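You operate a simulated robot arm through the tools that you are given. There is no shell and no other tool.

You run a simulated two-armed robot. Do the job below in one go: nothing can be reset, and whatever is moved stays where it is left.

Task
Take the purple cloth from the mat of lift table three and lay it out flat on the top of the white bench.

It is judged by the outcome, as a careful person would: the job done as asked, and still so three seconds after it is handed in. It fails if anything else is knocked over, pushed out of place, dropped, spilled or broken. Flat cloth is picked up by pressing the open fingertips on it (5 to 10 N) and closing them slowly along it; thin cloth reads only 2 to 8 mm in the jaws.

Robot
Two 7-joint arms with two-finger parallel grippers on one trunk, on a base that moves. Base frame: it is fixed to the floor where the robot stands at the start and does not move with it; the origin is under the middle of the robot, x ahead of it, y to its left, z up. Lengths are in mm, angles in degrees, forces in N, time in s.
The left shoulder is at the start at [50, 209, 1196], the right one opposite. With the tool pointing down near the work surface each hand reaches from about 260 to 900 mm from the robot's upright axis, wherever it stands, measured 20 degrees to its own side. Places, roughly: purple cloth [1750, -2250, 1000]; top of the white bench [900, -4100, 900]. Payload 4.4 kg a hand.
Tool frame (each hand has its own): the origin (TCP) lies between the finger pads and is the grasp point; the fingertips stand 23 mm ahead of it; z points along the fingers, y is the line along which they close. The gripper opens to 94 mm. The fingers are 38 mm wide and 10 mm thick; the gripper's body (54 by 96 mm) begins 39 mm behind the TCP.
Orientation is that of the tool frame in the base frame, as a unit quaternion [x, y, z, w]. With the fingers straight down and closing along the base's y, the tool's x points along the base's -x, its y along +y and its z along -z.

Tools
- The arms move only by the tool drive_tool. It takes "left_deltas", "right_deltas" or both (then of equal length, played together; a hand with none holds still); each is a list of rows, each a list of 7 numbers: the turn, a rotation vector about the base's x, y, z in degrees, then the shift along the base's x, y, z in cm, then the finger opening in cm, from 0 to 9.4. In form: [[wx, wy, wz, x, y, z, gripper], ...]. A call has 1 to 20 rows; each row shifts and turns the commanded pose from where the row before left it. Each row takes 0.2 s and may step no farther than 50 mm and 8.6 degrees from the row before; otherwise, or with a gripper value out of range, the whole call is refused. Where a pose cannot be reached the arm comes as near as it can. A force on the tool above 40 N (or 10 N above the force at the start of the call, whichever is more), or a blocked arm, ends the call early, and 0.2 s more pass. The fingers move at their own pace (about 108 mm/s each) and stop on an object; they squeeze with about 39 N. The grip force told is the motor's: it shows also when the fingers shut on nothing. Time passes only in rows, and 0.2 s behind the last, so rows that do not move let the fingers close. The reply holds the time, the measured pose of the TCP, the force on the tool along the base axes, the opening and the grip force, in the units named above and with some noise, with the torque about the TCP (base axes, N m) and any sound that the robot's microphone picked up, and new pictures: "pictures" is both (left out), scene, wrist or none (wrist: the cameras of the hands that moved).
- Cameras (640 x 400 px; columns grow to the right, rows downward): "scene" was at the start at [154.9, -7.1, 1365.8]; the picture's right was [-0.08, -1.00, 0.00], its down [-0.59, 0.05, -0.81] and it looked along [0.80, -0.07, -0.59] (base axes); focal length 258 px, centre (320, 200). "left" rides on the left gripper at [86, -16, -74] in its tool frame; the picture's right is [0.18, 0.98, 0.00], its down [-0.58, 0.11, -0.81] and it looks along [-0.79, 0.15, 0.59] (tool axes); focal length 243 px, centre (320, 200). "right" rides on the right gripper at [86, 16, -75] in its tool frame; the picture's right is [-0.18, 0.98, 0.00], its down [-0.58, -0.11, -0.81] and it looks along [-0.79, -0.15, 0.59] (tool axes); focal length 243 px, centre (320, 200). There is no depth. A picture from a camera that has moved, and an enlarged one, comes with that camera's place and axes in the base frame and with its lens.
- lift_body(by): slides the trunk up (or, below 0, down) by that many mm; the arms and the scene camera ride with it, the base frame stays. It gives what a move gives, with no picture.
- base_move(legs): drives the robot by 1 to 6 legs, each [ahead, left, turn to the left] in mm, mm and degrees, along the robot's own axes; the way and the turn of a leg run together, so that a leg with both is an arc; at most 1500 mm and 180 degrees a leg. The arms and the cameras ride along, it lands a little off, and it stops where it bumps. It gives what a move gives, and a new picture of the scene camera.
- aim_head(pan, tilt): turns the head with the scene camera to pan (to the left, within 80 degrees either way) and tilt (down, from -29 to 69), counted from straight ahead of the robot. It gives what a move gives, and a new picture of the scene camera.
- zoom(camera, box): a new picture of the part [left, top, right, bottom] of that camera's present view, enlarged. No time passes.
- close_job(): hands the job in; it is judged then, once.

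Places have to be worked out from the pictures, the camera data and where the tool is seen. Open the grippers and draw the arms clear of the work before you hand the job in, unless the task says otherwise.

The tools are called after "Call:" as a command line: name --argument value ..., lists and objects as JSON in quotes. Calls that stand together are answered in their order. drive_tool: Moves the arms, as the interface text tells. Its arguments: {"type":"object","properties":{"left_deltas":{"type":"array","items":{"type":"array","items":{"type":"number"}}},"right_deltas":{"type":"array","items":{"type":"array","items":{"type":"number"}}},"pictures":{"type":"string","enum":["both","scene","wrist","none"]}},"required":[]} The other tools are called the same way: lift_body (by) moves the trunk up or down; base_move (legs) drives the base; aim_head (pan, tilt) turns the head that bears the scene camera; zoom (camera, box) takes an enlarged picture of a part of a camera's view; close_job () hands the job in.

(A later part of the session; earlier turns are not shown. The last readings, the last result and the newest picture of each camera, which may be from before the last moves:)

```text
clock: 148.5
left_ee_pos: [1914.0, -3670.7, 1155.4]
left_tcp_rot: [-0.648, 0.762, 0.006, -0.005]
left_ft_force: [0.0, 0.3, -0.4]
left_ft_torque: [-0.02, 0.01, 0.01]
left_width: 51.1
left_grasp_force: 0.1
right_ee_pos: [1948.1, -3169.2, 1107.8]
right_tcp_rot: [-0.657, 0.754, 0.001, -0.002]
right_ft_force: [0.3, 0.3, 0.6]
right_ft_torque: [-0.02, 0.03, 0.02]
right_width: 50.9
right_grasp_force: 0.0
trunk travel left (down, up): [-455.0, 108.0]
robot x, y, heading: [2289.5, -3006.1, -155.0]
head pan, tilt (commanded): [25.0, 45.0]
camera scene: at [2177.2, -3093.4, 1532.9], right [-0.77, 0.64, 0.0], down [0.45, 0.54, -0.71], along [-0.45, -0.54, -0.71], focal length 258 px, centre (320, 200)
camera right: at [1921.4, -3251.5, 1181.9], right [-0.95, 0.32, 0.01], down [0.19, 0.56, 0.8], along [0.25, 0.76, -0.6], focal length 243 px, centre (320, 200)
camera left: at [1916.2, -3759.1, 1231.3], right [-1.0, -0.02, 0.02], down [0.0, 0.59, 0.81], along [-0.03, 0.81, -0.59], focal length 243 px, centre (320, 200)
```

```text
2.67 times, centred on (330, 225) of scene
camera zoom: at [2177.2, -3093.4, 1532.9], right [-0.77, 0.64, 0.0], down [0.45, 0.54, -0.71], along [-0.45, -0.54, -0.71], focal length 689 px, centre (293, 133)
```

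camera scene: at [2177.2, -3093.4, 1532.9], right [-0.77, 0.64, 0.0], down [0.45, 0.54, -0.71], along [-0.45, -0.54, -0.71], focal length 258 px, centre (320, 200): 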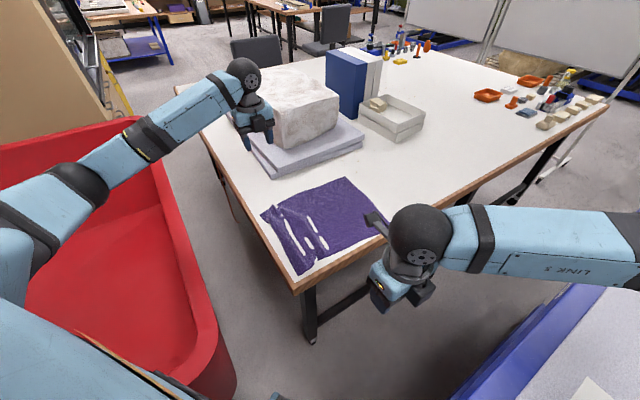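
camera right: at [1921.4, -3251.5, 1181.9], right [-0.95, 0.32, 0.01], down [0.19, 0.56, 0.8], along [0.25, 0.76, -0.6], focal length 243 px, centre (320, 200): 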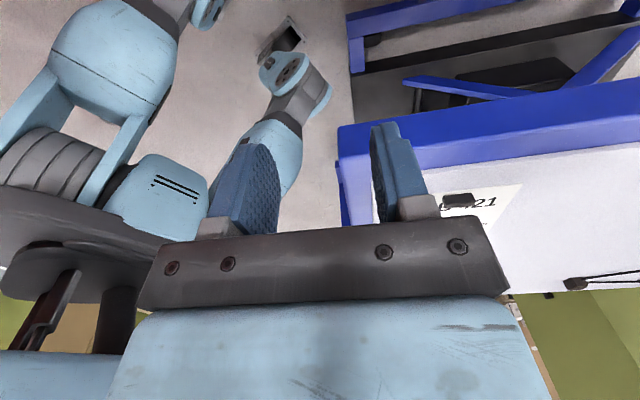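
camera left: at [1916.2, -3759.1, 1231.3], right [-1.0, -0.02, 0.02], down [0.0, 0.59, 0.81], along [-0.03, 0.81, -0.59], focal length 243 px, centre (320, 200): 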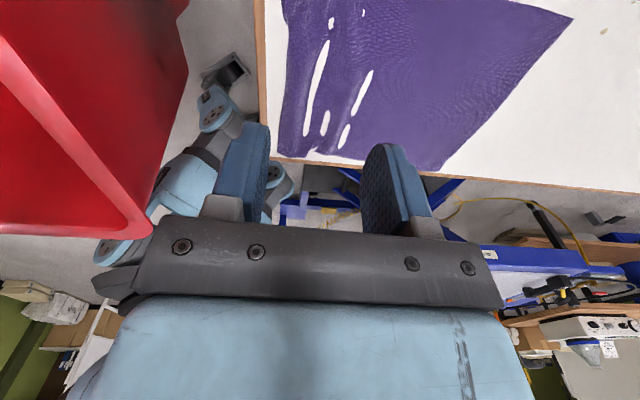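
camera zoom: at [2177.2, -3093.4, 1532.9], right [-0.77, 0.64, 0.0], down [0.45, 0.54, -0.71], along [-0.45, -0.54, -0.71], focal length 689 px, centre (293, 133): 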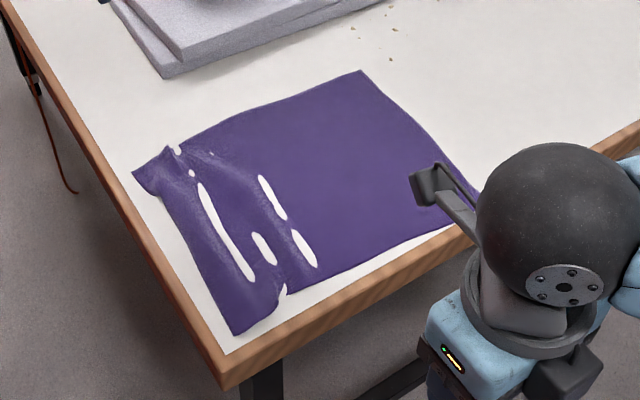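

Most of the cloth is flat but ripples remain near the released edge. I move the right hand out of the way for a full view and re-measure.

Call:
drive_tool --right_deltas '[[0, 0, 0, 1, 4, 2, 5.1], [0, 0, 0, 1, 4, 2, 5.1], [0, 0, 0, 1, 4, 2, 5.1], [0, 0, 0, 1, 4, 1, 5.1]]' --pictures "scene"

Call:
zoom --camera "scene" --box '[240, 150, 420, 300]'

```text
clock: 149.5
left_ee_pos: [1914.7, -3669.9, 1155.2]
left_tcp_rot: [-0.648, 0.762, 0.008, -0.006]
left_ft_force: [-0.1, 0.4, 0.4]
left_ft_torque: [0.0, -0.01, 0.04]
left_width: 50.9
left_grasp_force: 0.0
right_ee_pos: [1980.4, -3019.7, 1180.0]
right_tcp_rot: [-0.657, 0.754, 0.002, -0.003]
right_ft_force: [-0.2, 0.8, 0.3]
right_ft_torque: [-0.01, 0.0, 0.02]
right_width: 51.2
right_grasp_force: 0.1
right hand out of reach, approached as far as the arm can: row 4
trunk travel left (down, up): [-455.0, 108.0]
robot x, y, heading: [2290.1, -3003.8, -155.1]
head pan, tilt (commanded): [25.0, 45.0]
camera scene: at [2177.8, -3094.4, 1532.9], right [-0.77, 0.64, 0.0], down [0.45, 0.54, -0.71], along [-0.45, -0.54, -0.71], focal length 258 px, centre (320, 200)
```

scene: 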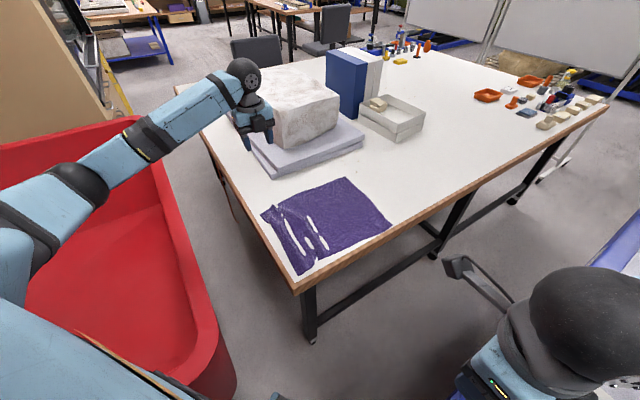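

```text
2.67 times, centred on (330, 225) of scene
camera zoom: at [2177.8, -3094.4, 1532.9], right [-0.77, 0.64, 0.0], down [0.45, 0.54, -0.71], along [-0.45, -0.54, -0.71], focal length 689 px, centre (293, 133)
```

zoom: 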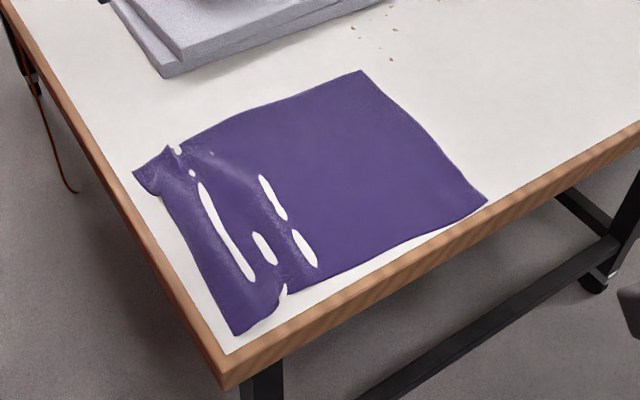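

The cloth's right side is ~358 mm long versus 390, so ~30 mm of slack is in the ripples (left ~14 mm). I'll anchor the near-right edge with the left hand and draw the far-right part outward with the right hand; first I bring both to hover.

Call:
drive_tool --left_deltas '[[0, 0, 0, 0.5, 2.25, -0.5, 3], [0, 0, 0, 0.5, 2.25, -0.5, 3], [0, 0, 0, 0.5, 2.25, -0.5, 3], [0, 0, 0, 0.5, 2.25, -0.5, 3], [0, 0, 0, 0.5, 2.25, -0.5, 3], [0, 0, 0, 0.5, 2.25, -0.5, 3], [0, 0, 0, 0.4, 2.25, -0.5, 3], [0, 0, 0, 0.4, 2.25, -0.5, 3], [0, 0, 0, 0.4, 2.25, -0.5, 3], [0, 0, 0, 0.4, 2.2, -0.5, 3]]' --right_deltas '[[0, 0, 0, -2.71, -3.83, -0.2, 9], [0, 0, 0, -2.71, -3.83, -0.2, 9], [0, 0, 0, -2.71, -3.83, -0.2, 9], [0, 0, 0, -2.71, -3.83, -0.2, 9], [0, 0, 0, -2.71, -3.83, -0.2, 9], [0, 0, 0, -2.71, -3.83, -0.2, 9], [0, 0, 0, -2.71, -3.83, -0.2, 9], [0, 0, 0, -2.71, -3.83, -0.2, 9], [0, 0, 0, -2.71, -3.83, -0.2, 9], [0, 0, 0, -2.71, -3.83, -0.2, 9]]' --pictures "both"

```text
clock: 151.7
left_ee_pos: [1960.2, -3450.0, 1103.6]
left_tcp_rot: [-0.648, 0.761, 0.008, -0.005]
left_ft_force: [0.2, 0.5, 0.4]
left_ft_torque: [0.03, 0.02, 0.01]
left_width: 30.2
left_grasp_force: 0.0
right_ee_pos: [1712.6, -3409.1, 1155.6]
right_tcp_rot: [-0.657, 0.754, 0.004, -0.003]
right_ft_force: [-0.9, 0.0, 0.5]
right_ft_torque: [0.03, 0.0, 0.0]
right_width: 89.9
right_grasp_force: 0.0
trunk travel left (down, up): [-455.0, 108.0]
robot x, y, heading: [2288.8, -3006.9, -154.9]
head pan, tilt (commanded): [25.0, 45.0]
camera scene: at [2178.4, -3098.4, 1532.6], right [-0.77, 0.64, 0.0], down [0.45, 0.54, -0.71], along [-0.45, -0.54, -0.71], focal length 258 px, centre (320, 200)
camera right: at [1685.3, -3492.1, 1229.4], right [-0.95, 0.32, 0.01], down [0.19, 0.56, 0.81], along [0.25, 0.77, -0.59], focal length 243 px, centre (320, 200)
camera left: at [1962.8, -3539.0, 1178.9], right [-1.0, -0.02, 0.02], down [0.0, 0.59, 0.81], along [-0.03, 0.81, -0.59], focal length 243 px, centre (320, 200)
```

scene: 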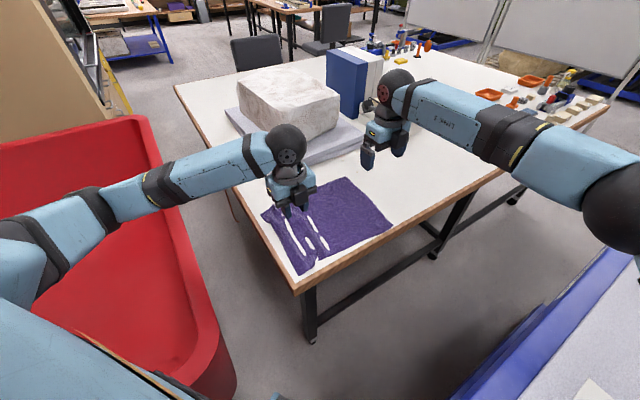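
right: 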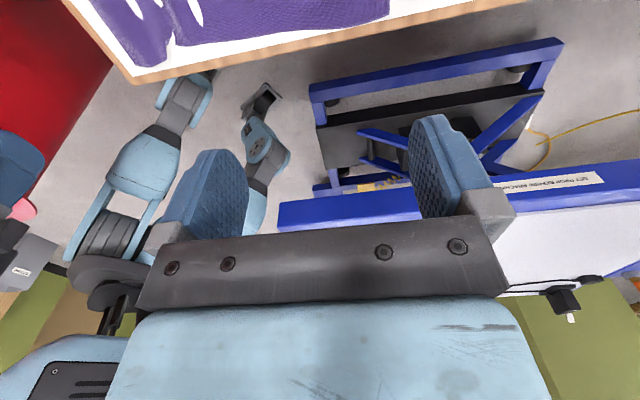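
left: 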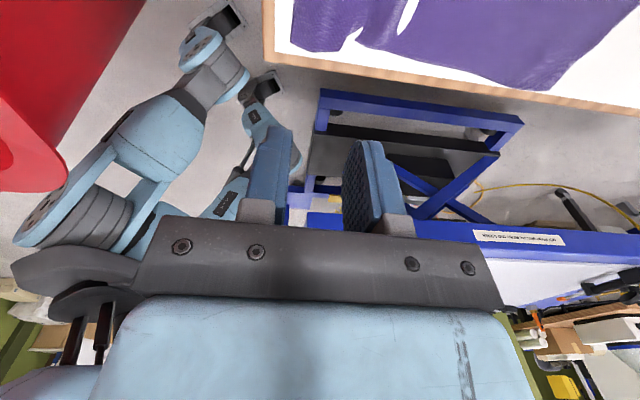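

Both hover as planned: left over the near-right edge, right over the far-right part. I descend to ~10 mm above the cloth.

Call:
drive_tool --left_deltas '[[0, 0, 0, 0, 0, -3, 3], [0, 0, 0, 0, 0, -3, 3], [0, 0, 0, 0, 0, -3, 3], [0, 0, 0, 0, 0.05, -3, 3], [0, 0, 0, 0, 0, -3, 3], [0, 0, 0, 0, 0, -3, 3], [0, 0, 0, 0, 0, -2.7, 3]]' --right_deltas '[[0, 0, 0, 0, 0, -4, 9], [0, 0, 0, 0, 0, -4, 9], [0, 0, 0, 0, 0.3, -4, 9], [0, 0, 0, 0, 0.3, -4, 9], [0, 0, 0, 0, 0, -4, 9], [0, 0, 0, 0, 0, -3, 9], [0, 0, 0, 0, 0, -2.9, 9]]' --pictures "both"

```text
clock: 153.3
left_ee_pos: [1960.9, -3449.4, 896.0]
left_tcp_rot: [-0.649, 0.761, 0.008, -0.006]
left_ft_force: [-0.4, 1.0, 0.1]
left_ft_torque: [0.01, -0.01, 0.02]
left_width: 30.2
left_grasp_force: 0.0
right_ee_pos: [1712.0, -3397.9, 898.7]
right_tcp_rot: [-0.656, 0.754, 0.003, -0.004]
right_ft_force: [0.1, -0.1, -0.3]
right_ft_torque: [0.01, 0.0, -0.04]
right_width: 90.2
right_grasp_force: 0.1
trunk travel left (down, up): [-455.0, 108.0]
robot x, y, heading: [2288.5, -3005.8, -155.0]
head pan, tilt (commanded): [25.0, 45.0]
camera scene: at [2178.2, -3097.4, 1532.7], right [-0.77, 0.64, 0.0], down [0.45, 0.54, -0.71], along [-0.45, -0.54, -0.71], focal length 258 px, centre (320, 200)
camera right: at [1685.5, -3481.7, 972.0], right [-0.95, 0.32, 0.01], down [0.19, 0.56, 0.8], along [0.25, 0.76, -0.59], focal length 243 px, centre (320, 200)
camera left: at [1962.7, -3537.6, 971.3], right [-1.0, -0.02, 0.02], down [0.0, 0.59, 0.81], along [-0.03, 0.81, -0.59], focal length 243 px, centre (320, 200)
```

scene: 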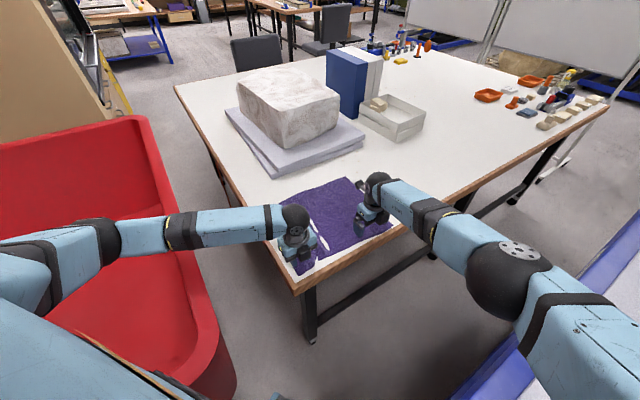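
right: 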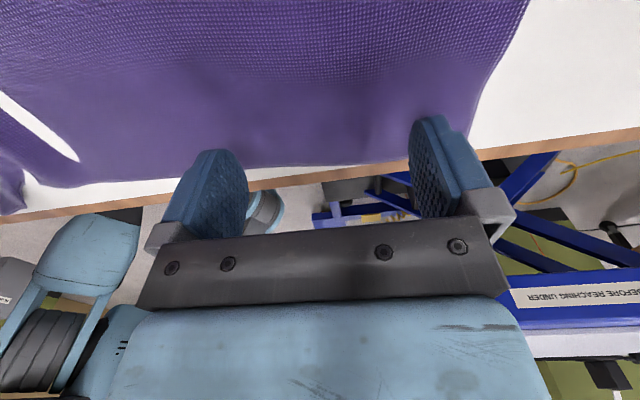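
left: 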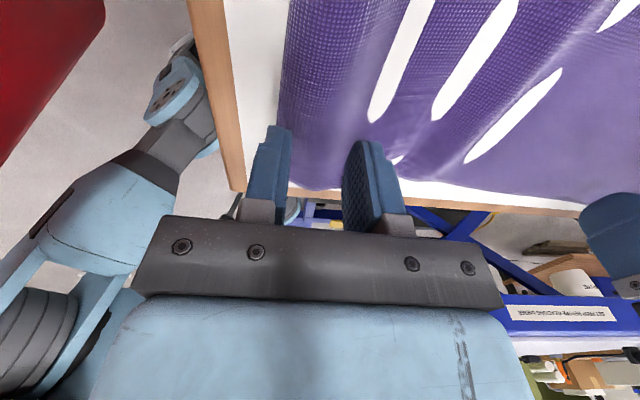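

Now I lower both to press: left anchor on the near edge, right on the far part.

Call:
drive_tool --left_deltas '[[0, 0, 0, 0, 0, -0.5, 3], [0, 0, 0, 0, 0, -0.3, 3], [0, 0, 0, 0, 0, -0.2, 3]]' --right_deltas '[[0, 0, 0, 0, 0, -0.6, 9], [0, 0, 0, 0, 0, -0.4, 9], [0, 0, 0, 0, 0, -0.2, 9]]' --pictures "none"

```text
clock: 154.1
left_ee_pos: [1959.1, -3447.0, 886.3]
left_tcp_rot: [-0.648, 0.761, 0.008, -0.005]
left_ft_force: [0.9, -0.4, -1.4]
left_ft_torque: [0.0, -0.05, -0.03]
left_width: 30.1
left_grasp_force: 0.1
right_ee_pos: [1711.6, -3397.8, 886.3]
right_tcp_rot: [-0.656, 0.754, 0.003, -0.004]
right_ft_force: [0.2, -0.3, 0.0]
right_ft_torque: [0.0, -0.06, -0.02]
right_width: 89.9
right_grasp_force: 0.1
trunk travel left (down, up): [-455.0, 108.0]
robot x, y, heading: [2291.7, -3007.6, -155.0]
head pan, tilt (commanded): [25.0, 45.0]
```

No contact yet at ~886. Two more millimetres each.

Call:
drive_tool --left_deltas '[[0, 0, 0, 0, 0, -0.1, 3], [0, 0, 0, 0, 0, -0.1, 3], [0, 0, 0, 0, 0, -0.05, 3]]' --right_deltas '[[0, 0, 0, 0, 0, -0.1, 9], [0, 0, 0, 0, 0, -0.1, 9], [0, 0, 0, 0, 0, 0, 9]]' --pictures "none"

```text
clock: 154.9
left_ee_pos: [1959.4, -3447.3, 885.0]
left_tcp_rot: [-0.648, 0.761, 0.008, -0.006]
left_ft_force: [-0.2, -3.2, 11.8]
left_ft_torque: [-0.12, -0.18, -0.05]
left_width: 30.1
left_grasp_force: 0.3
right_ee_pos: [1712.7, -3396.6, 887.2]
right_tcp_rot: [-0.657, 0.753, 0.003, -0.003]
right_ft_force: [-0.3, 0.3, 0.2]
right_ft_torque: [0.03, -0.02, 0.0]
right_width: 89.8
right_grasp_force: 0.1
trunk travel left (down, up): [-455.0, 108.0]
robot x, y, heading: [2287.1, -3005.1, -155.0]
head pan, tilt (commanded): [25.0, 45.0]
```

Left anchor presses 12 N. The right needs a bit more; I lower it in 1 mm steps.

Call:
drive_tool --right_deltas '[[0, 0, 0, 0, 0, -0.1, 9], [0, 0, 0, 0, 0, -0.1, 9], [0, 0, 0, 0, 0, 0, 9]]' --pictures "none"

```text
clock: 155.7
left_ee_pos: [1958.7, -3447.3, 885.2]
left_tcp_rot: [-0.648, 0.761, 0.008, -0.006]
left_ft_force: [-0.6, -3.9, 16.3]
left_ft_torque: [-0.19, -0.22, -0.05]
left_width: 30.1
left_grasp_force: 0.1
right_ee_pos: [1712.0, -3398.0, 886.8]
right_tcp_rot: [-0.657, 0.754, 0.002, -0.005]
right_ft_force: [-0.3, 0.4, -0.7]
right_ft_torque: [-0.01, -0.04, -0.01]
right_width: 90.0
right_grasp_force: 0.0
right hand out of reach, approached as far as the arm can: row 1
trunk travel left (down, up): [-455.0, 108.0]
robot x, y, heading: [2290.3, -3007.9, -155.0]
head pan, tilt (commanded): [25.0, 45.0]
```

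The right arm is at its limit that far out. I lift it slightly, bring it ~40 mm closer and press there instead; the left stays anchored.

Call:
drive_tool --right_deltas '[[0, 0, 0, 0, 0, 1.0, 9], [0, 0, 0, 2, -0.3, 0, 9], [0, 0, 0, 2, -0.3, 0, 9], [0, 0, 0, 0, 0, -0.8, 9], [0, 0, 0, 0, 0, -0.3, 9]]' --pictures "none"

```text
clock: 156.9
left_ee_pos: [1959.1, -3445.3, 884.8]
left_tcp_rot: [-0.648, 0.761, 0.007, -0.006]
left_ft_force: [-0.7, -3.2, 19.0]
left_ft_torque: [-0.17, -0.27, -0.03]
left_width: 29.5
left_grasp_force: 0.0
right_ee_pos: [1751.5, -3403.8, 885.6]
right_tcp_rot: [-0.656, 0.754, 0.003, -0.004]
right_ft_force: [-0.6, -0.1, -0.6]
right_ft_torque: [-0.01, 0.02, 0.0]
right_width: 90.1
right_grasp_force: 0.0
trunk travel left (down, up): [-455.0, 108.0]
robot x, y, heading: [2290.8, -3006.8, -154.9]
head pan, tilt (commanded): [25.0, 45.0]
```

I lower the right further in small steps until it presses.

Call:
drive_tool --right_deltas '[[0, 0, 0, 0, 0, -0.1, 9], [0, 0, 0, 0, 0, -0.1, 9], [0, 0, 0, 0, 0, 0, 9]]' --pictures "none"

```text
clock: 157.7
left_ee_pos: [1959.4, -3446.5, 884.6]
left_tcp_rot: [-0.648, 0.761, 0.008, -0.007]
left_ft_force: [-3.2, -4.0, 17.6]
left_ft_torque: [-0.1, -0.2, -0.05]
left_width: 29.2
left_grasp_force: 0.1
right_ee_pos: [1752.5, -3402.9, 884.8]
right_tcp_rot: [-0.657, 0.754, 0.002, -0.004]
right_ft_force: [0.1, -0.5, 6.2]
right_ft_torque: [-0.02, -0.29, -0.1]
right_width: 89.8
right_grasp_force: 0.0
trunk travel left (down, up): [-455.0, 108.0]
robot x, y, heading: [2287.5, -3007.4, -155.1]
head pan, tilt (commanded): [25.0, 45.0]
```

Right presses 6 N (inner finger). I add 0.5 mm and drag it outward 30 mm along the bench while the left holds the near edge.

Call:
drive_tool --right_deltas '[[0, 0, 0, 0, 0, -0.05, 9], [0, 0, 0, -0.3, 0.045, 0, 9], [0, 0, 0, -0.3, 0.045, 0, 9], [0, 0, 0, -0.3, 0.045, 0, 9], [0, 0, 0, -0.3, 0.045, 0, 9], [0, 0, 0, -0.3, 0.045, 0, 9]]' --pictures "both"

Call:
zoom --camera "left" --box '[240, 0, 640, 250]'

```text
clock: 159.1
left_ee_pos: [1960.4, -3445.7, 884.4]
left_tcp_rot: [-0.649, 0.761, 0.007, -0.005]
left_ft_force: [-0.4, 0.3, 8.4]
left_ft_torque: [-0.06, -0.14, -0.01]
left_width: 29.3
left_grasp_force: 0.1
right_ee_pos: [1735.9, -3399.9, 884.2]
right_tcp_rot: [-0.656, 0.754, 0.003, -0.005]
right_ft_force: [-1.9, -2.3, 20.0]
right_ft_torque: [0.02, -0.99, -0.08]
right_width: 89.2
right_grasp_force: 0.1
trunk travel left (down, up): [-455.0, 108.0]
robot x, y, heading: [2292.2, -3008.7, -155.1]
head pan, tilt (commanded): [25.0, 45.0]
camera scene: at [2179.8, -3094.2, 1533.2], right [-0.77, 0.64, 0.0], down [0.45, 0.54, -0.71], along [-0.46, -0.54, -0.71], focal length 258 px, centre (320, 200)
camera right: at [1709.3, -3483.7, 959.1], right [-0.95, 0.32, 0.01], down [0.2, 0.56, 0.8], along [0.25, 0.76, -0.6], focal length 243 px, centre (320, 200)
```

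scene: 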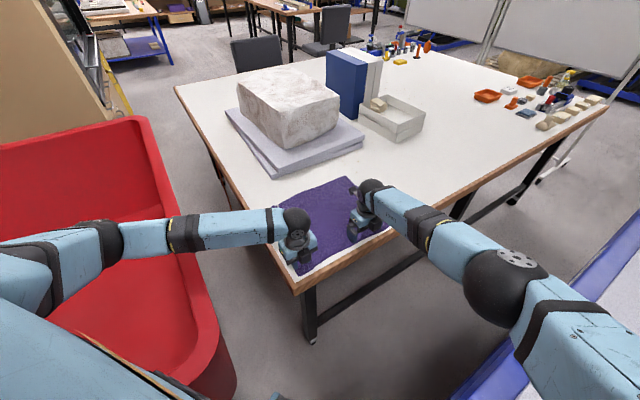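
right: 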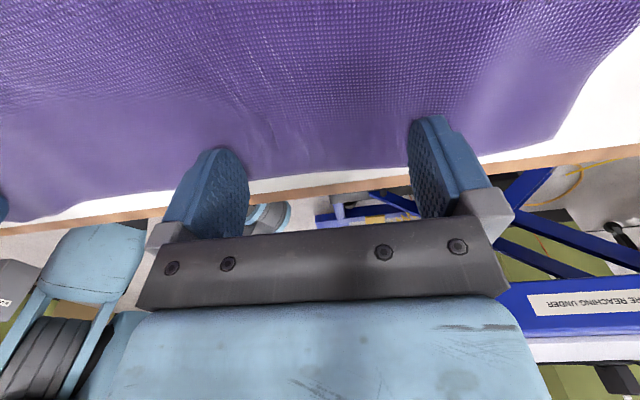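

```text
1.60 times, centred on (440, 125) of left
camera zoom: at [1962.8, -3534.6, 960.3], right [-1.0, -0.02, 0.02], down [0.0, 0.59, 0.81], along [-0.03, 0.81, -0.59], focal length 388 px, centre (128, 320)
```

zoom: 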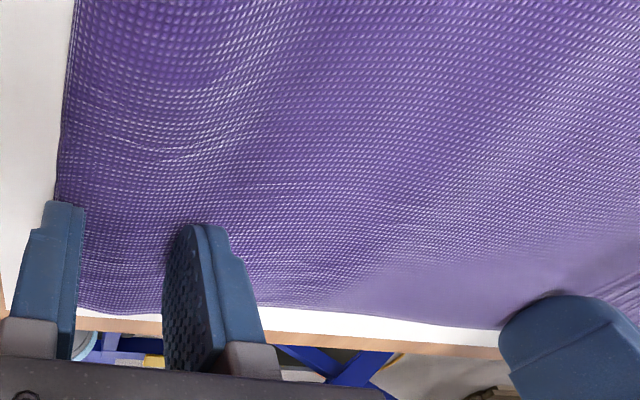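

The ripples are gone: the cloth between the hands is now smooth. I lift both hands straight up and check the result.

Call:
drive_tool --left_deltas '[[0, 0, 0, 0, 0, 0, 3], [0, 0, 0, 0, 0, 0.3, 3], [0, 0, 0, 0, 0, 1.5, 3], [0, 0, 0, 0, 0, 4, 3], [0, 0, 0, 0, -2, 4, 3], [0, 0, 0, 0, -3, 4, 3], [0, 0, 0, 0, -3.5, 3, 3], [0, 0, 0, 0, -3.5, 2, 3], [0, 0, 0, 0, -3.5, 1, 3], [0, 0, 0, 0, -3.5, 0, 3]]' --right_deltas '[[0, 0, 0, 0, 0, 0.3, 9], [0, 0, 0, 0, 0, 0.7, 9], [0, 0, 0, 0, 0, 3, 9], [0, 0, 0, 0, 0, 4, 9], [0, 0, 0, 1, 2, 4, 9], [0, 0, 0, 2, 3, 3, 9], [0, 0, 0, 2, 4, 2, 9], [0, 0, 0, 2, 4, 1, 9], [0, 0, 0, 2, 4, 1, 9], [0, 0, 0, 2, 4, 0, 9]]' --pictures "both"

Call:
zoom --camera "scene" --box '[240, 150, 420, 300]'

```text
clock: 161.3
left_ee_pos: [1959.6, -3637.2, 1082.2]
left_tcp_rot: [-0.648, 0.761, 0.007, -0.006]
left_ft_force: [0.5, 0.3, -0.4]
left_ft_torque: [0.0, -0.01, 0.02]
left_width: 29.9
left_grasp_force: 0.0
right_ee_pos: [1848.9, -3191.4, 1073.3]
right_tcp_rot: [-0.656, 0.755, 0.002, -0.004]
right_ft_force: [0.3, -0.4, -0.1]
right_ft_torque: [-0.03, 0.03, 0.01]
right_width: 89.9
right_grasp_force: 0.1
trunk travel left (down, up): [-455.0, 108.0]
robot x, y, heading: [2288.4, -3004.6, -155.2]
head pan, tilt (commanded): [25.0, 45.0]
camera scene: at [2178.1, -3094.9, 1532.9], right [-0.77, 0.64, 0.0], down [0.45, 0.54, -0.71], along [-0.45, -0.54, -0.71], focal length 258 px, centre (320, 200)
camera right: at [1821.5, -3274.1, 1147.9], right [-0.95, 0.32, 0.01], down [0.19, 0.56, 0.8], along [0.25, 0.76, -0.59], focal length 243 px, centre (320, 200)
camera left: at [1961.8, -3725.7, 1158.9], right [-1.0, -0.02, 0.02], down [0.0, 0.59, 0.81], along [-0.03, 0.81, -0.59], focal length 243 px, centre (320, 200)
```

scene: 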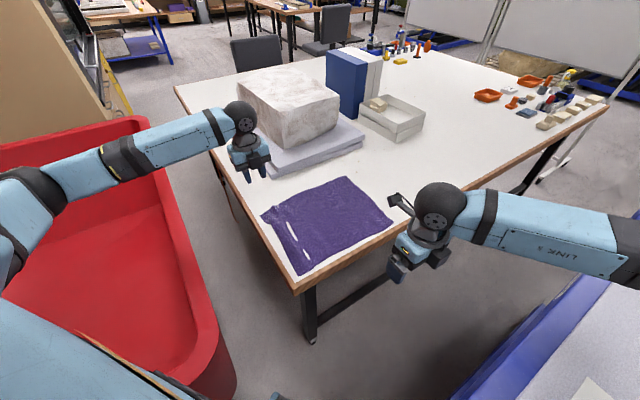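
right: 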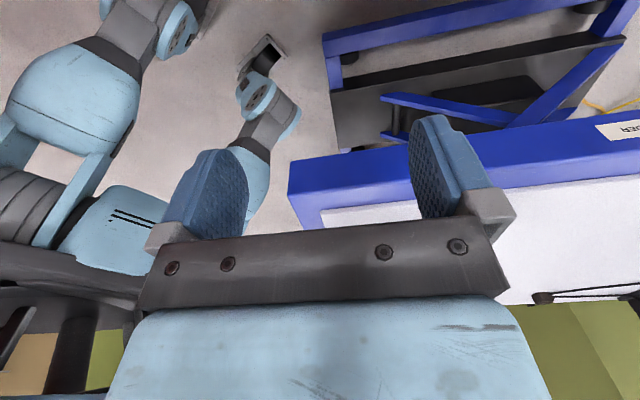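
left: 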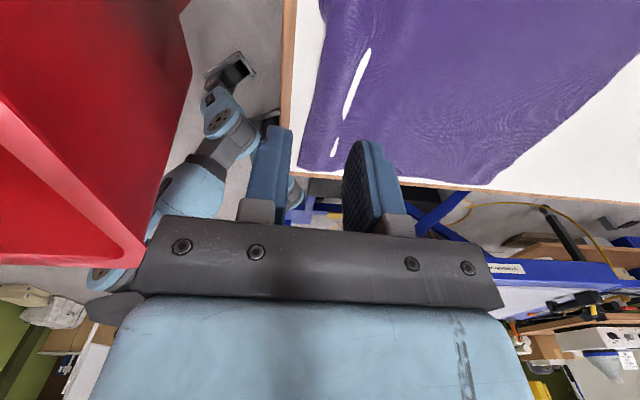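

```text
2.67 times, centred on (330, 225) of scene
camera zoom: at [2178.1, -3094.9, 1532.9], right [-0.77, 0.64, 0.0], down [0.45, 0.54, -0.71], along [-0.45, -0.54, -0.71], focal length 689 px, centre (293, 133)
```

zoom: 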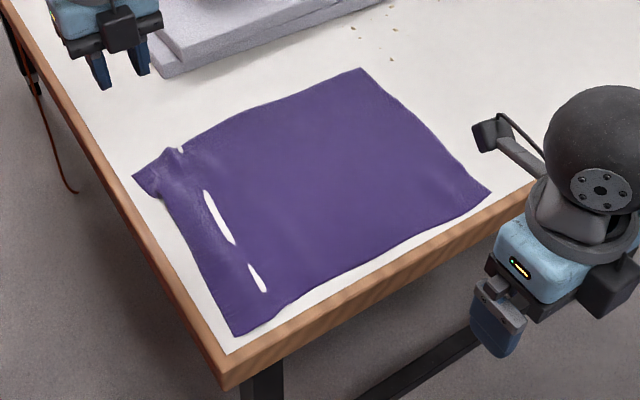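

Much better; a single shallow ripple remains near the end edge (about 15 mm of slack). I repeat: left (fingers closed) anchors right at the near edge, right draws the cloth outward again.

Call:
drive_tool --left_deltas '[[0, 0, 0, 0.06, 3.12, 0, 0.5], [0, 0, 0, 0.06, 3.12, 0, 0.5], [0, 0, 0, 0.06, 3.12, 0, 0.5], [0, 0, 0, 0.06, 3.12, 0, 0.5], [0, 0, 0, 0.06, 3.12, 0, 0.5], [0, 0, 0, 0, 0, -3.7, 0.5], [0, 0, 0, 0, 0, -3.7, 0.5], [0, 0, 0, 0, 0, -3.7, 0.5], [0, 0, 0, 0, 0, -3.7, 0.5], [0, 0, 0, 0, 0, -3.7, 0.5]]' --right_deltas '[[0, 0, 0, -1.45, -4.74, 0, 9], [0, 0, 0, -1.45, -4.74, 0, 9], [0, 0, 0, -1.45, -4.74, 0, 9], [0, 0, 0, -1.45, -4.74, 0, 9], [0, 0, 0, -1.45, -4.74, 0, 9], [0, 0, 0, 0, 0, -3.5, 9], [0, 0, 0, 0, 0, -3.5, 9], [0, 0, 0, 0, 0, -3.5, 9], [0, 0, 0, 0, 0, -3.5, 9], [0, 0, 0, 0, 0, -3.5, 9]]' --pictures "wrist"

```text
clock: 163.5
left_ee_pos: [1960.4, -3482.2, 897.2]
left_tcp_rot: [-0.648, 0.761, 0.007, -0.005]
left_ft_force: [0.7, -1.5, 0.5]
left_ft_torque: [0.05, -0.02, -0.02]
left_width: 4.9
left_grasp_force: 0.1
right_ee_pos: [1773.5, -3428.9, 896.1]
right_tcp_rot: [-0.657, 0.754, 0.003, -0.003]
right_ft_force: [-0.9, -0.4, 0.3]
right_ft_torque: [0.02, -0.02, 0.0]
right_width: 90.0
right_grasp_force: 0.0
trunk travel left (down, up): [-455.0, 108.0]
robot x, y, heading: [2292.4, -3002.6, -155.0]
head pan, tilt (commanded): [25.0, 45.0]
camera right: at [1746.8, -3513.1, 970.2], right [-0.95, 0.32, 0.01], down [0.19, 0.56, 0.8], along [0.25, 0.76, -0.59], focal length 243 px, centre (320, 200)
camera left: at [1963.3, -3571.1, 971.8], right [-1.0, -0.02, 0.02], down [0.0, 0.59, 0.81], along [-0.03, 0.81, -0.59], focal length 243 px, centre (320, 200)
```

right: 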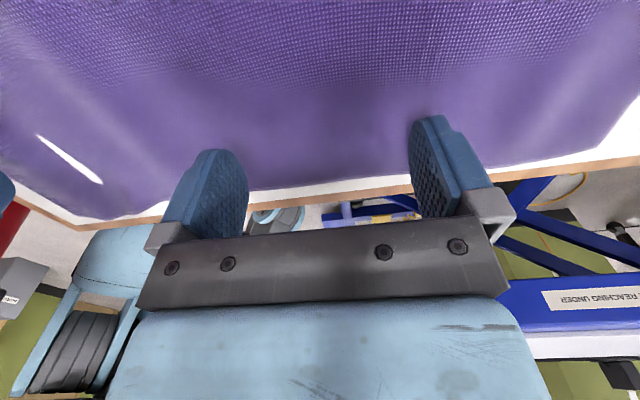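
left: 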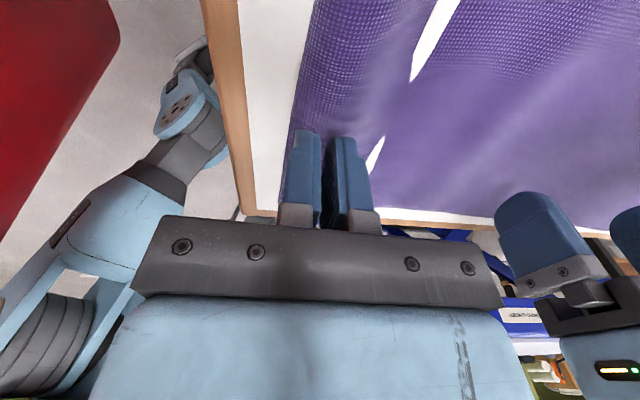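

Left fingers are right above the near-edge strip, right is 185 mm further out. I lower both to press.

Call:
drive_tool --left_deltas '[[0, 0, 0, 0, 0, -0.7, 0.5], [0, 0, 0, 0, 0, -0.3, 0.5], [0, 0, 0, 0, 0, -0.2, 0.5], [0, 0, 0, 0, 0, -0.1, 0.5]]' --right_deltas '[[0, 0, 0, 0, 0, -0.7, 9], [0, 0, 0, 0, 0, -0.3, 9], [0, 0, 0, 0, 0, -0.2, 9], [0, 0, 0, 0, 0, -0.05, 9]]' --pictures "none"

```text
clock: 164.5
left_ee_pos: [1961.0, -3480.5, 884.8]
left_tcp_rot: [-0.648, 0.761, 0.007, -0.007]
left_ft_force: [0.3, -0.9, 6.1]
left_ft_torque: [-0.03, -0.03, 0.01]
left_width: 5.0
left_grasp_force: 0.1
right_ee_pos: [1775.2, -3427.5, 885.9]
right_tcp_rot: [-0.657, 0.754, 0.003, -0.003]
right_ft_force: [0.0, -0.4, -0.2]
right_ft_torque: [0.01, 0.03, -0.01]
right_width: 90.1
right_grasp_force: 0.0
trunk travel left (down, up): [-455.0, 108.0]
robot x, y, heading: [2289.7, -3005.9, -155.1]
head pan, tilt (commanded): [25.0, 45.0]
```

Left anchors with 6 N. I lower the right another 1.5–2 mm and add a little to the left.

Call:
drive_tool --left_deltas '[[0, 0, 0, 0, 0, -0.05, 0.5], [0, 0, 0, 0, 0, 0, 0.5], [0, 0, 0, 0, 0, 0, 0.5]]' --right_deltas '[[0, 0, 0, 0, 0, -0.1, 9], [0, 0, 0, 0, 0, -0.1, 9], [0, 0, 0, 0, 0, 0, 9]]' --pictures "none"

```text
clock: 165.3
left_ee_pos: [1961.8, -3480.9, 884.5]
left_tcp_rot: [-0.649, 0.761, 0.007, -0.007]
left_ft_force: [0.5, -3.5, 12.7]
left_ft_torque: [-0.05, -0.06, -0.02]
left_width: 5.0
left_grasp_force: 0.0
right_ee_pos: [1775.1, -3425.3, 885.4]
right_tcp_rot: [-0.657, 0.754, 0.002, -0.004]
right_ft_force: [-0.4, -1.7, 2.5]
right_ft_torque: [0.01, -0.12, -0.06]
right_width: 89.8
right_grasp_force: 0.2
trunk travel left (down, up): [-455.0, 108.0]
robot x, y, heading: [2293.0, -3006.1, -155.0]
head pan, tilt (commanded): [25.0, 45.0]
```

Left 13 N, right just touching (2.5 N). I press the right slightly more and drag it outward 20 mm.

Call:
drive_tool --right_deltas '[[0, 0, 0, 0, 0, -0.07, 9], [0, 0, 0, -0.25, 0.037, 0, 9], [0, 0, 0, -0.25, 0.037, 0, 9], [0, 0, 0, -0.25, 0.037, 0, 9], [0, 0, 0, -0.25, 0.037, 0, 9], [0, 0, 0, -0.25, 0.037, 0, 9], [0, 0, 0, -0.25, 0.037, 0, 9], [0, 0, 0, -0.25, 0.037, 0, 9], [0, 0, 0, -0.25, 0.037, 0, 9]]' --pictures "both"

Call:
zoom --camera "left" --box '[220, 0, 540, 250]'

```text
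clock: 167.3
left_ee_pos: [1961.5, -3481.1, 885.3]
left_tcp_rot: [-0.648, 0.762, 0.007, -0.006]
left_ft_force: [-0.5, -4.7, 18.6]
left_ft_torque: [-0.15, -0.1, -0.02]
left_width: 4.7
left_grasp_force: 0.1
right_ee_pos: [1758.0, -3417.7, 885.5]
right_tcp_rot: [-0.656, 0.754, 0.003, -0.004]
right_ft_force: [0.0, -0.2, -0.9]
right_ft_torque: [0.0, 0.02, -0.02]
right_width: 90.0
right_grasp_force: 0.1
right hand out of reach, approached as far as the arm can: row 2, 9
trunk travel left (down, up): [-455.0, 108.0]
robot x, y, heading: [2291.4, -3005.7, -154.8]
head pan, tilt (commanded): [25.0, 45.0]
camera scene: at [2179.0, -3094.7, 1533.0], right [-0.77, 0.64, 0.0], down [0.45, 0.54, -0.71], along [-0.46, -0.54, -0.71], focal length 258 px, centre (320, 200)
camera right: at [1731.7, -3502.5, 960.1], right [-0.95, 0.32, 0.01], down [0.2, 0.56, 0.8], along [0.25, 0.76, -0.6], focal length 243 px, centre (320, 200)
```

scene: 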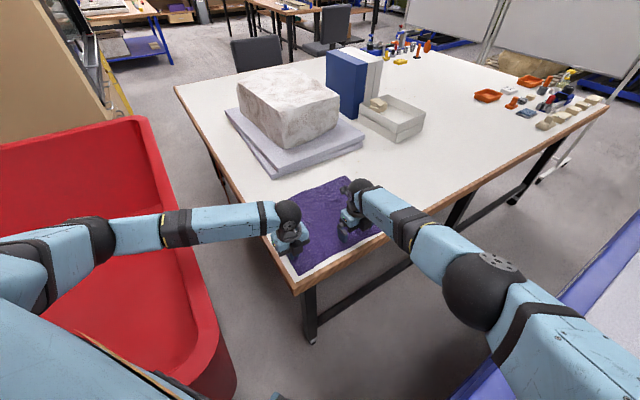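
right: 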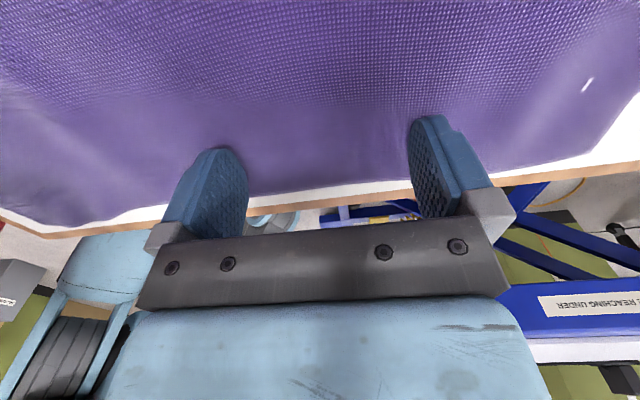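

```text
1.60 times, centred on (380, 125) of left
camera zoom: at [1964.2, -3569.4, 960.1], right [-1.0, -0.02, 0.02], down [0.0, 0.59, 0.81], along [-0.03, 0.81, -0.59], focal length 388 px, centre (224, 320)
```

zoom: 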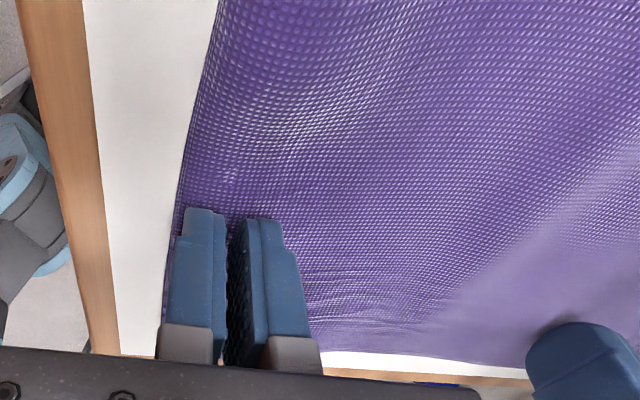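

The cloth now looks smooth on this side with no ripple visible between the hands. I lift both straight up and view the whole cloth.

Call:
drive_tool --left_deltas '[[0, 0, 0, 0, 0, 0, 0.5], [0, 0, 0, 0, 0, 0, 0.5], [0, 0, 0, 0, 0, 0.2, 0.5], [0, 0, 0, 0, 0, 0.5, 0.5], [0, 0, 0, 0, 0, 3, 0.5], [0, 0, 0, 0, 0, 4, 0.5], [0, 0, 0, 0, -2, 4, 0.5], [0, 0, 0, 0, -3.5, 3, 0.5], [0, 0, 0, 0, -3.5, 2, 0.5], [0, 0, 0, 0, -3.5, 2, 0.5]]' --right_deltas '[[0, 0, 0, 0, 0, 0.5, 9], [0, 0, 0, 0, 0, 2, 9], [0, 0, 0, 0, 0, 3, 9], [0, 0, 0, 0, 0, 4, 9], [0, 0, 0, 1, 2, 4, 9], [0, 0, 0, 2, 3, 3, 9], [0, 0, 0, 2, 4, 2, 9], [0, 0, 0, 2, 4, 1, 9], [0, 0, 0, 2, 4, 1, 9], [0, 0, 0, 2, 4, 0, 9]]' --pictures "scene"

Call:
zoom --camera "scene" --box '[240, 150, 420, 300]'

```text
clock: 169.5
left_ee_pos: [1963.5, -3605.8, 1070.8]
left_tcp_rot: [-0.648, 0.762, 0.007, -0.006]
left_ft_force: [0.2, -0.7, 0.5]
left_ft_torque: [0.0, 0.03, 0.03]
left_width: 4.7
left_grasp_force: 0.0
right_ee_pos: [1868.0, -3206.7, 1088.8]
right_tcp_rot: [-0.656, 0.755, 0.002, -0.004]
right_ft_force: [0.1, 0.2, 0.4]
right_ft_torque: [-0.03, 0.05, 0.01]
right_width: 89.9
right_grasp_force: 0.0
trunk travel left (down, up): [-455.0, 108.0]
robot x, y, heading: [2292.6, -3006.1, -155.3]
head pan, tilt (commanded): [25.0, 45.0]
camera scene: at [2178.2, -3094.6, 1532.9], right [-0.77, 0.64, 0.0], down [0.45, 0.54, -0.71], along [-0.45, -0.54, -0.71], focal length 258 px, centre (320, 200)
```

scene: 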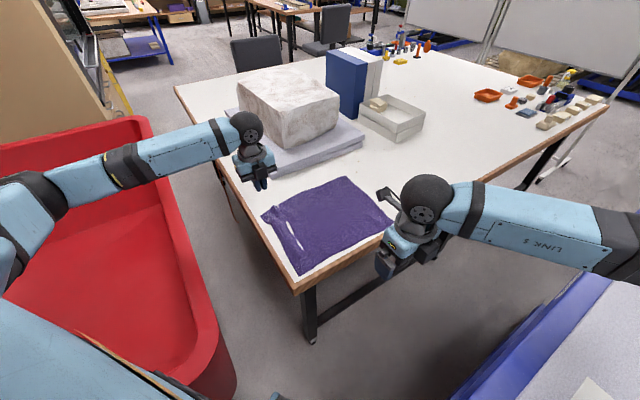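

```text
2.67 times, centred on (330, 225) of scene
camera zoom: at [2178.2, -3094.6, 1532.9], right [-0.77, 0.64, 0.0], down [0.45, 0.54, -0.71], along [-0.45, -0.54, -0.71], focal length 689 px, centre (293, 133)
```

zoom: 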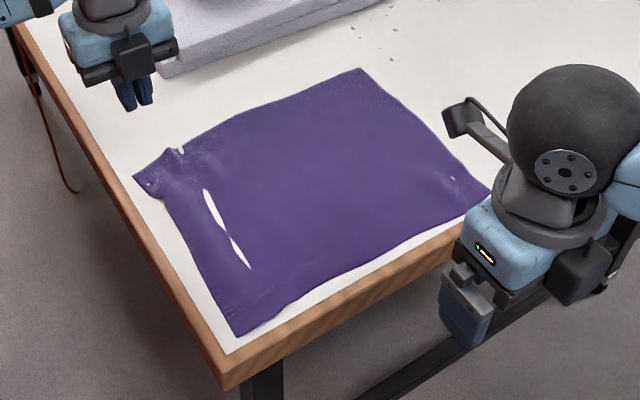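

Only a small ripple remains on the left half and at the near-left corner. I now anchor the near-right edge with the right hand and use the left hand to draw the left half outward.

Call:
drive_tool --left_deltas '[[0, 0, 0, -3.95, 0.15, 0, 9], [0, 0, 0, -3.95, 0.15, 0, 9], [0, 0, 0, -3.95, 0.15, 0, 9], [0, 0, 0, -3.95, 0.15, 0, 9], [0, 0, 0, -3.95, 0.15, 0, 9], [0, 0, 0, 0, 0, -3.5, 9], [0, 0, 0, 0, 0, -3.5, 9], [0, 0, 0, 0, 0, -3.5, 9], [0, 0, 0, 0, 0, -3.5, 9], [0, 0, 0, 0, 0, -3.4, 9]]' --right_deltas '[[0, 0, 0, 2.02, -4.4, 0, 0.5], [0, 0, 0, 2.02, -4.4, 0, 0.5], [0, 0, 0, 2.02, -4.4, 0, 0.5], [0, 0, 0, 2.02, -4.4, 0, 0.5], [0, 0, 0, 2.02, -4.4, 0, 0.5], [0, 0, 0, 0, 0, -3.85, 0.5], [0, 0, 0, 0, 0, -3.85, 0.5], [0, 0, 0, 0, 0, -3.85, 0.5], [0, 0, 0, 0, 0, -3.85, 0.5], [0, 0, 0, 0, 0, -3.8, 0.5]]' --pictures "both"

```text
clock: 171.7
left_ee_pos: [1765.3, -3602.0, 896.1]
left_tcp_rot: [-0.648, 0.761, 0.008, -0.005]
left_ft_force: [0.5, 0.2, 0.6]
left_ft_torque: [0.0, 0.0, -0.01]
left_width: 90.0
left_grasp_force: 0.0
right_ee_pos: [1965.6, -3429.4, 894.6]
right_tcp_rot: [-0.657, 0.754, 0.003, -0.003]
right_ft_force: [0.4, -0.2, 0.8]
right_ft_torque: [0.03, 0.01, 0.0]
right_width: 5.1
right_grasp_force: 0.1
trunk travel left (down, up): [-455.0, 108.0]
robot x, y, heading: [2294.7, -3010.5, -155.3]
head pan, tilt (commanded): [25.0, 45.0]
camera scene: at [2177.4, -3096.9, 1532.7], right [-0.77, 0.64, 0.0], down [0.45, 0.54, -0.71], along [-0.45, -0.54, -0.71], focal length 258 px, centre (320, 200)
camera right: at [1939.4, -3512.8, 968.6], right [-0.95, 0.32, 0.01], down [0.19, 0.56, 0.81], along [0.25, 0.76, -0.59], focal length 243 px, centre (320, 200)
camera left: at [1768.7, -3690.3, 971.1], right [-1.0, -0.02, 0.02], down [0.0, 0.59, 0.81], along [-0.03, 0.81, -0.59], focal length 243 px, centre (320, 200)
```

scene: 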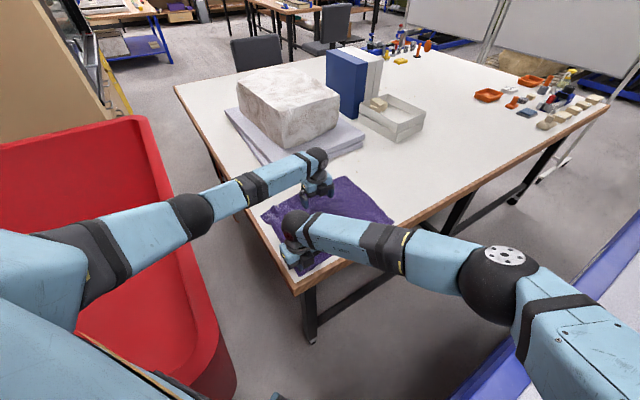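
right: 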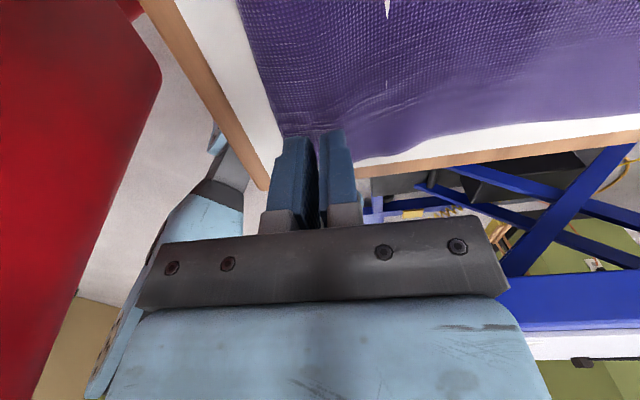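
left: 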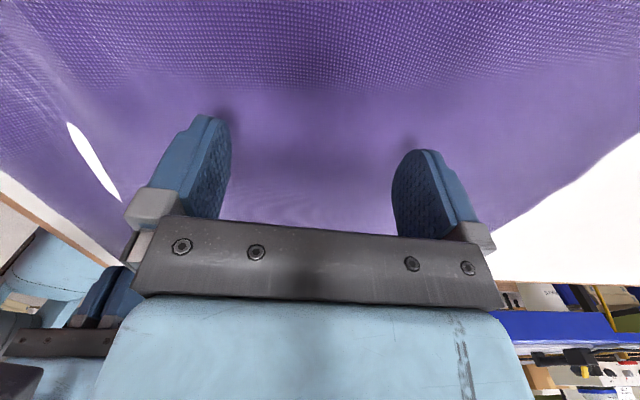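

Positions are good. I lower both to press: right as anchor, left with fingers open on the left half.

Call:
drive_tool --left_deltas '[[0, 0, 0, 0, 0, -0.6, 9], [0, 0, 0, 0, 0, -0.3, 9], [0, 0, 0, 0, 0, -0.2, 9], [0, 0, 0, 0, 0, -0.1, 9]]' --right_deltas '[[0, 0, 0, 0, 0, -0.5, 0.5], [0, 0, 0, 0, 0, -0.3, 0.5], [0, 0, 0, 0, 0, -0.2, 0.5], [0, 0, 0, 0, 0, -0.1, 0.5]]' --pictures "none"

```text
clock: 172.7
left_ee_pos: [1765.0, -3599.8, 885.6]
left_tcp_rot: [-0.648, 0.761, 0.007, -0.006]
left_ft_force: [0.2, 0.0, 4.9]
left_ft_torque: [-0.03, -0.28, -0.01]
left_width: 90.0
left_grasp_force: 0.3
right_ee_pos: [1967.3, -3429.3, 885.5]
right_tcp_rot: [-0.657, 0.754, 0.002, -0.004]
right_ft_force: [-0.7, 0.1, 0.7]
right_ft_torque: [0.02, 0.03, -0.02]
right_width: 5.1
right_grasp_force: 0.0
trunk travel left (down, up): [-455.0, 108.0]
robot x, y, heading: [2293.4, -3007.0, -155.1]
head pan, tilt (commanded): [25.0, 45.0]
```

Left presses 5 N, right almost touching. I press the right 1.5 mm more and drag the left outward 15 mm.

Call:
drive_tool --left_deltas '[[0, 0, 0, 0, 0, -0.05, 9], [0, 0, 0, 0, 0, 0, 9], [0, 0, 0, -0.25, 0.037, 0, 9], [0, 0, 0, -0.25, 0.037, 0, 9], [0, 0, 0, -0.25, 0.037, 0, 9], [0, 0, 0, -0.25, 0.037, 0, 9], [0, 0, 0, -0.25, 0.037, 0, 9], [0, 0, 0, -0.25, 0.037, 0, 9]]' --right_deltas '[[0, 0, 0, 0, 0, -0.1, 0.5], [0, 0, 0, 0, 0, -0.07, 0.5], [0, 0, 0, 0, 0, 0, 0.5], [0, 0, 0, 0, 0, 0, 0.5], [0, 0, 0, 0, 0, 0, 0.5], [0, 0, 0, 0, 0, 0, 0.5], [0, 0, 0, 0, 0, 0, 0.5], [0, 0, 0, 0, 0, 0, 0.5]]' --pictures "both"

Call:
zoom --camera "scene" --box '[240, 150, 420, 300]'

```text
clock: 174.5
left_ee_pos: [1750.4, -3595.6, 883.7]
left_tcp_rot: [-0.648, 0.762, 0.008, -0.006]
left_ft_force: [1.6, -0.4, 7.8]
left_ft_torque: [-0.1, -0.42, 0.01]
left_width: 91.0
left_grasp_force: 0.9
right_ee_pos: [1969.6, -3427.7, 885.9]
right_tcp_rot: [-0.656, 0.755, 0.002, -0.003]
right_ft_force: [-0.4, -0.4, -0.1]
right_ft_torque: [0.02, 0.05, -0.01]
right_width: 4.9
right_grasp_force: 0.1
trunk travel left (down, up): [-455.0, 108.0]
robot x, y, heading: [2291.6, -3003.6, -155.1]
head pan, tilt (commanded): [25.0, 45.0]
camera scene: at [2178.7, -3095.1, 1532.9], right [-0.77, 0.64, 0.0], down [0.45, 0.54, -0.71], along [-0.46, -0.54, -0.71], focal length 258 px, centre (320, 200)
camera right: at [1942.2, -3511.9, 959.6], right [-0.95, 0.32, 0.01], down [0.2, 0.56, 0.8], along [0.25, 0.76, -0.59], focal length 243 px, centre (320, 200)
camera left: at [1752.9, -3684.4, 960.4], right [-1.0, -0.02, 0.02], down [0.0, 0.59, 0.81], along [-0.03, 0.81, -0.59], focal length 243 px, centre (320, 200)
```

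scene: 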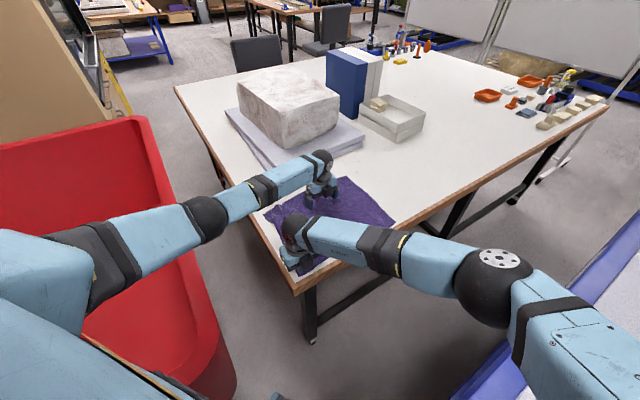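
right: 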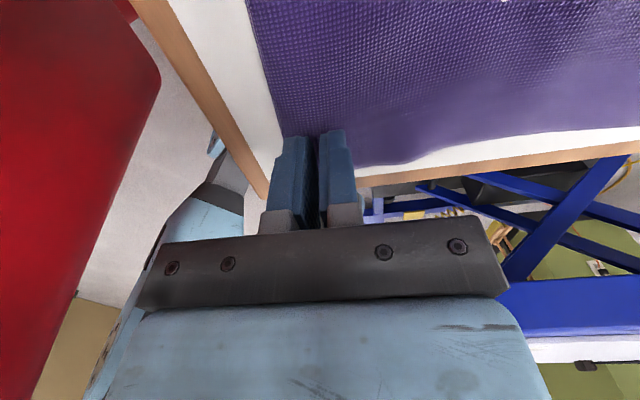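
left: 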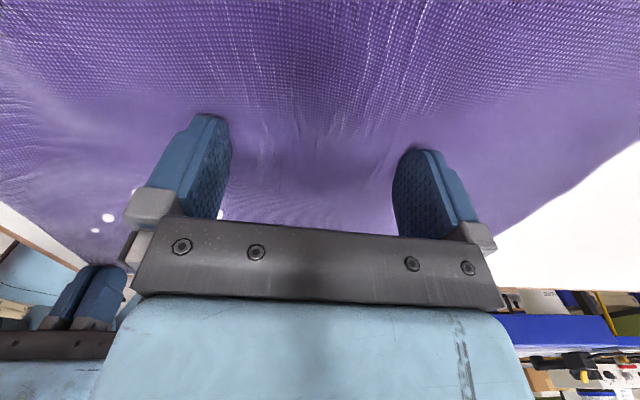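

```text
2.67 times, centred on (330, 225) of scene
camera zoom: at [2178.7, -3095.1, 1532.9], right [-0.77, 0.64, 0.0], down [0.45, 0.54, -0.71], along [-0.46, -0.54, -0.71], focal length 689 px, centre (293, 133)
```

zoom: 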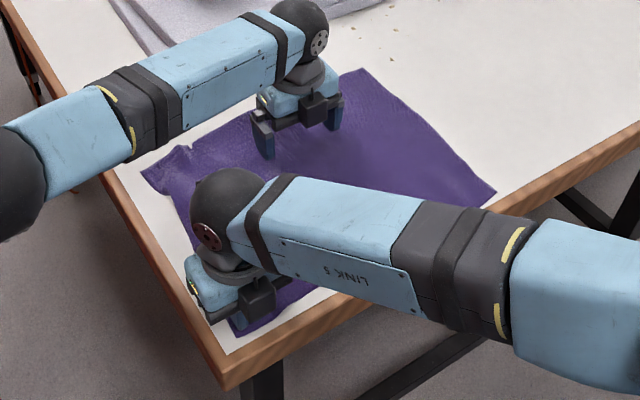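

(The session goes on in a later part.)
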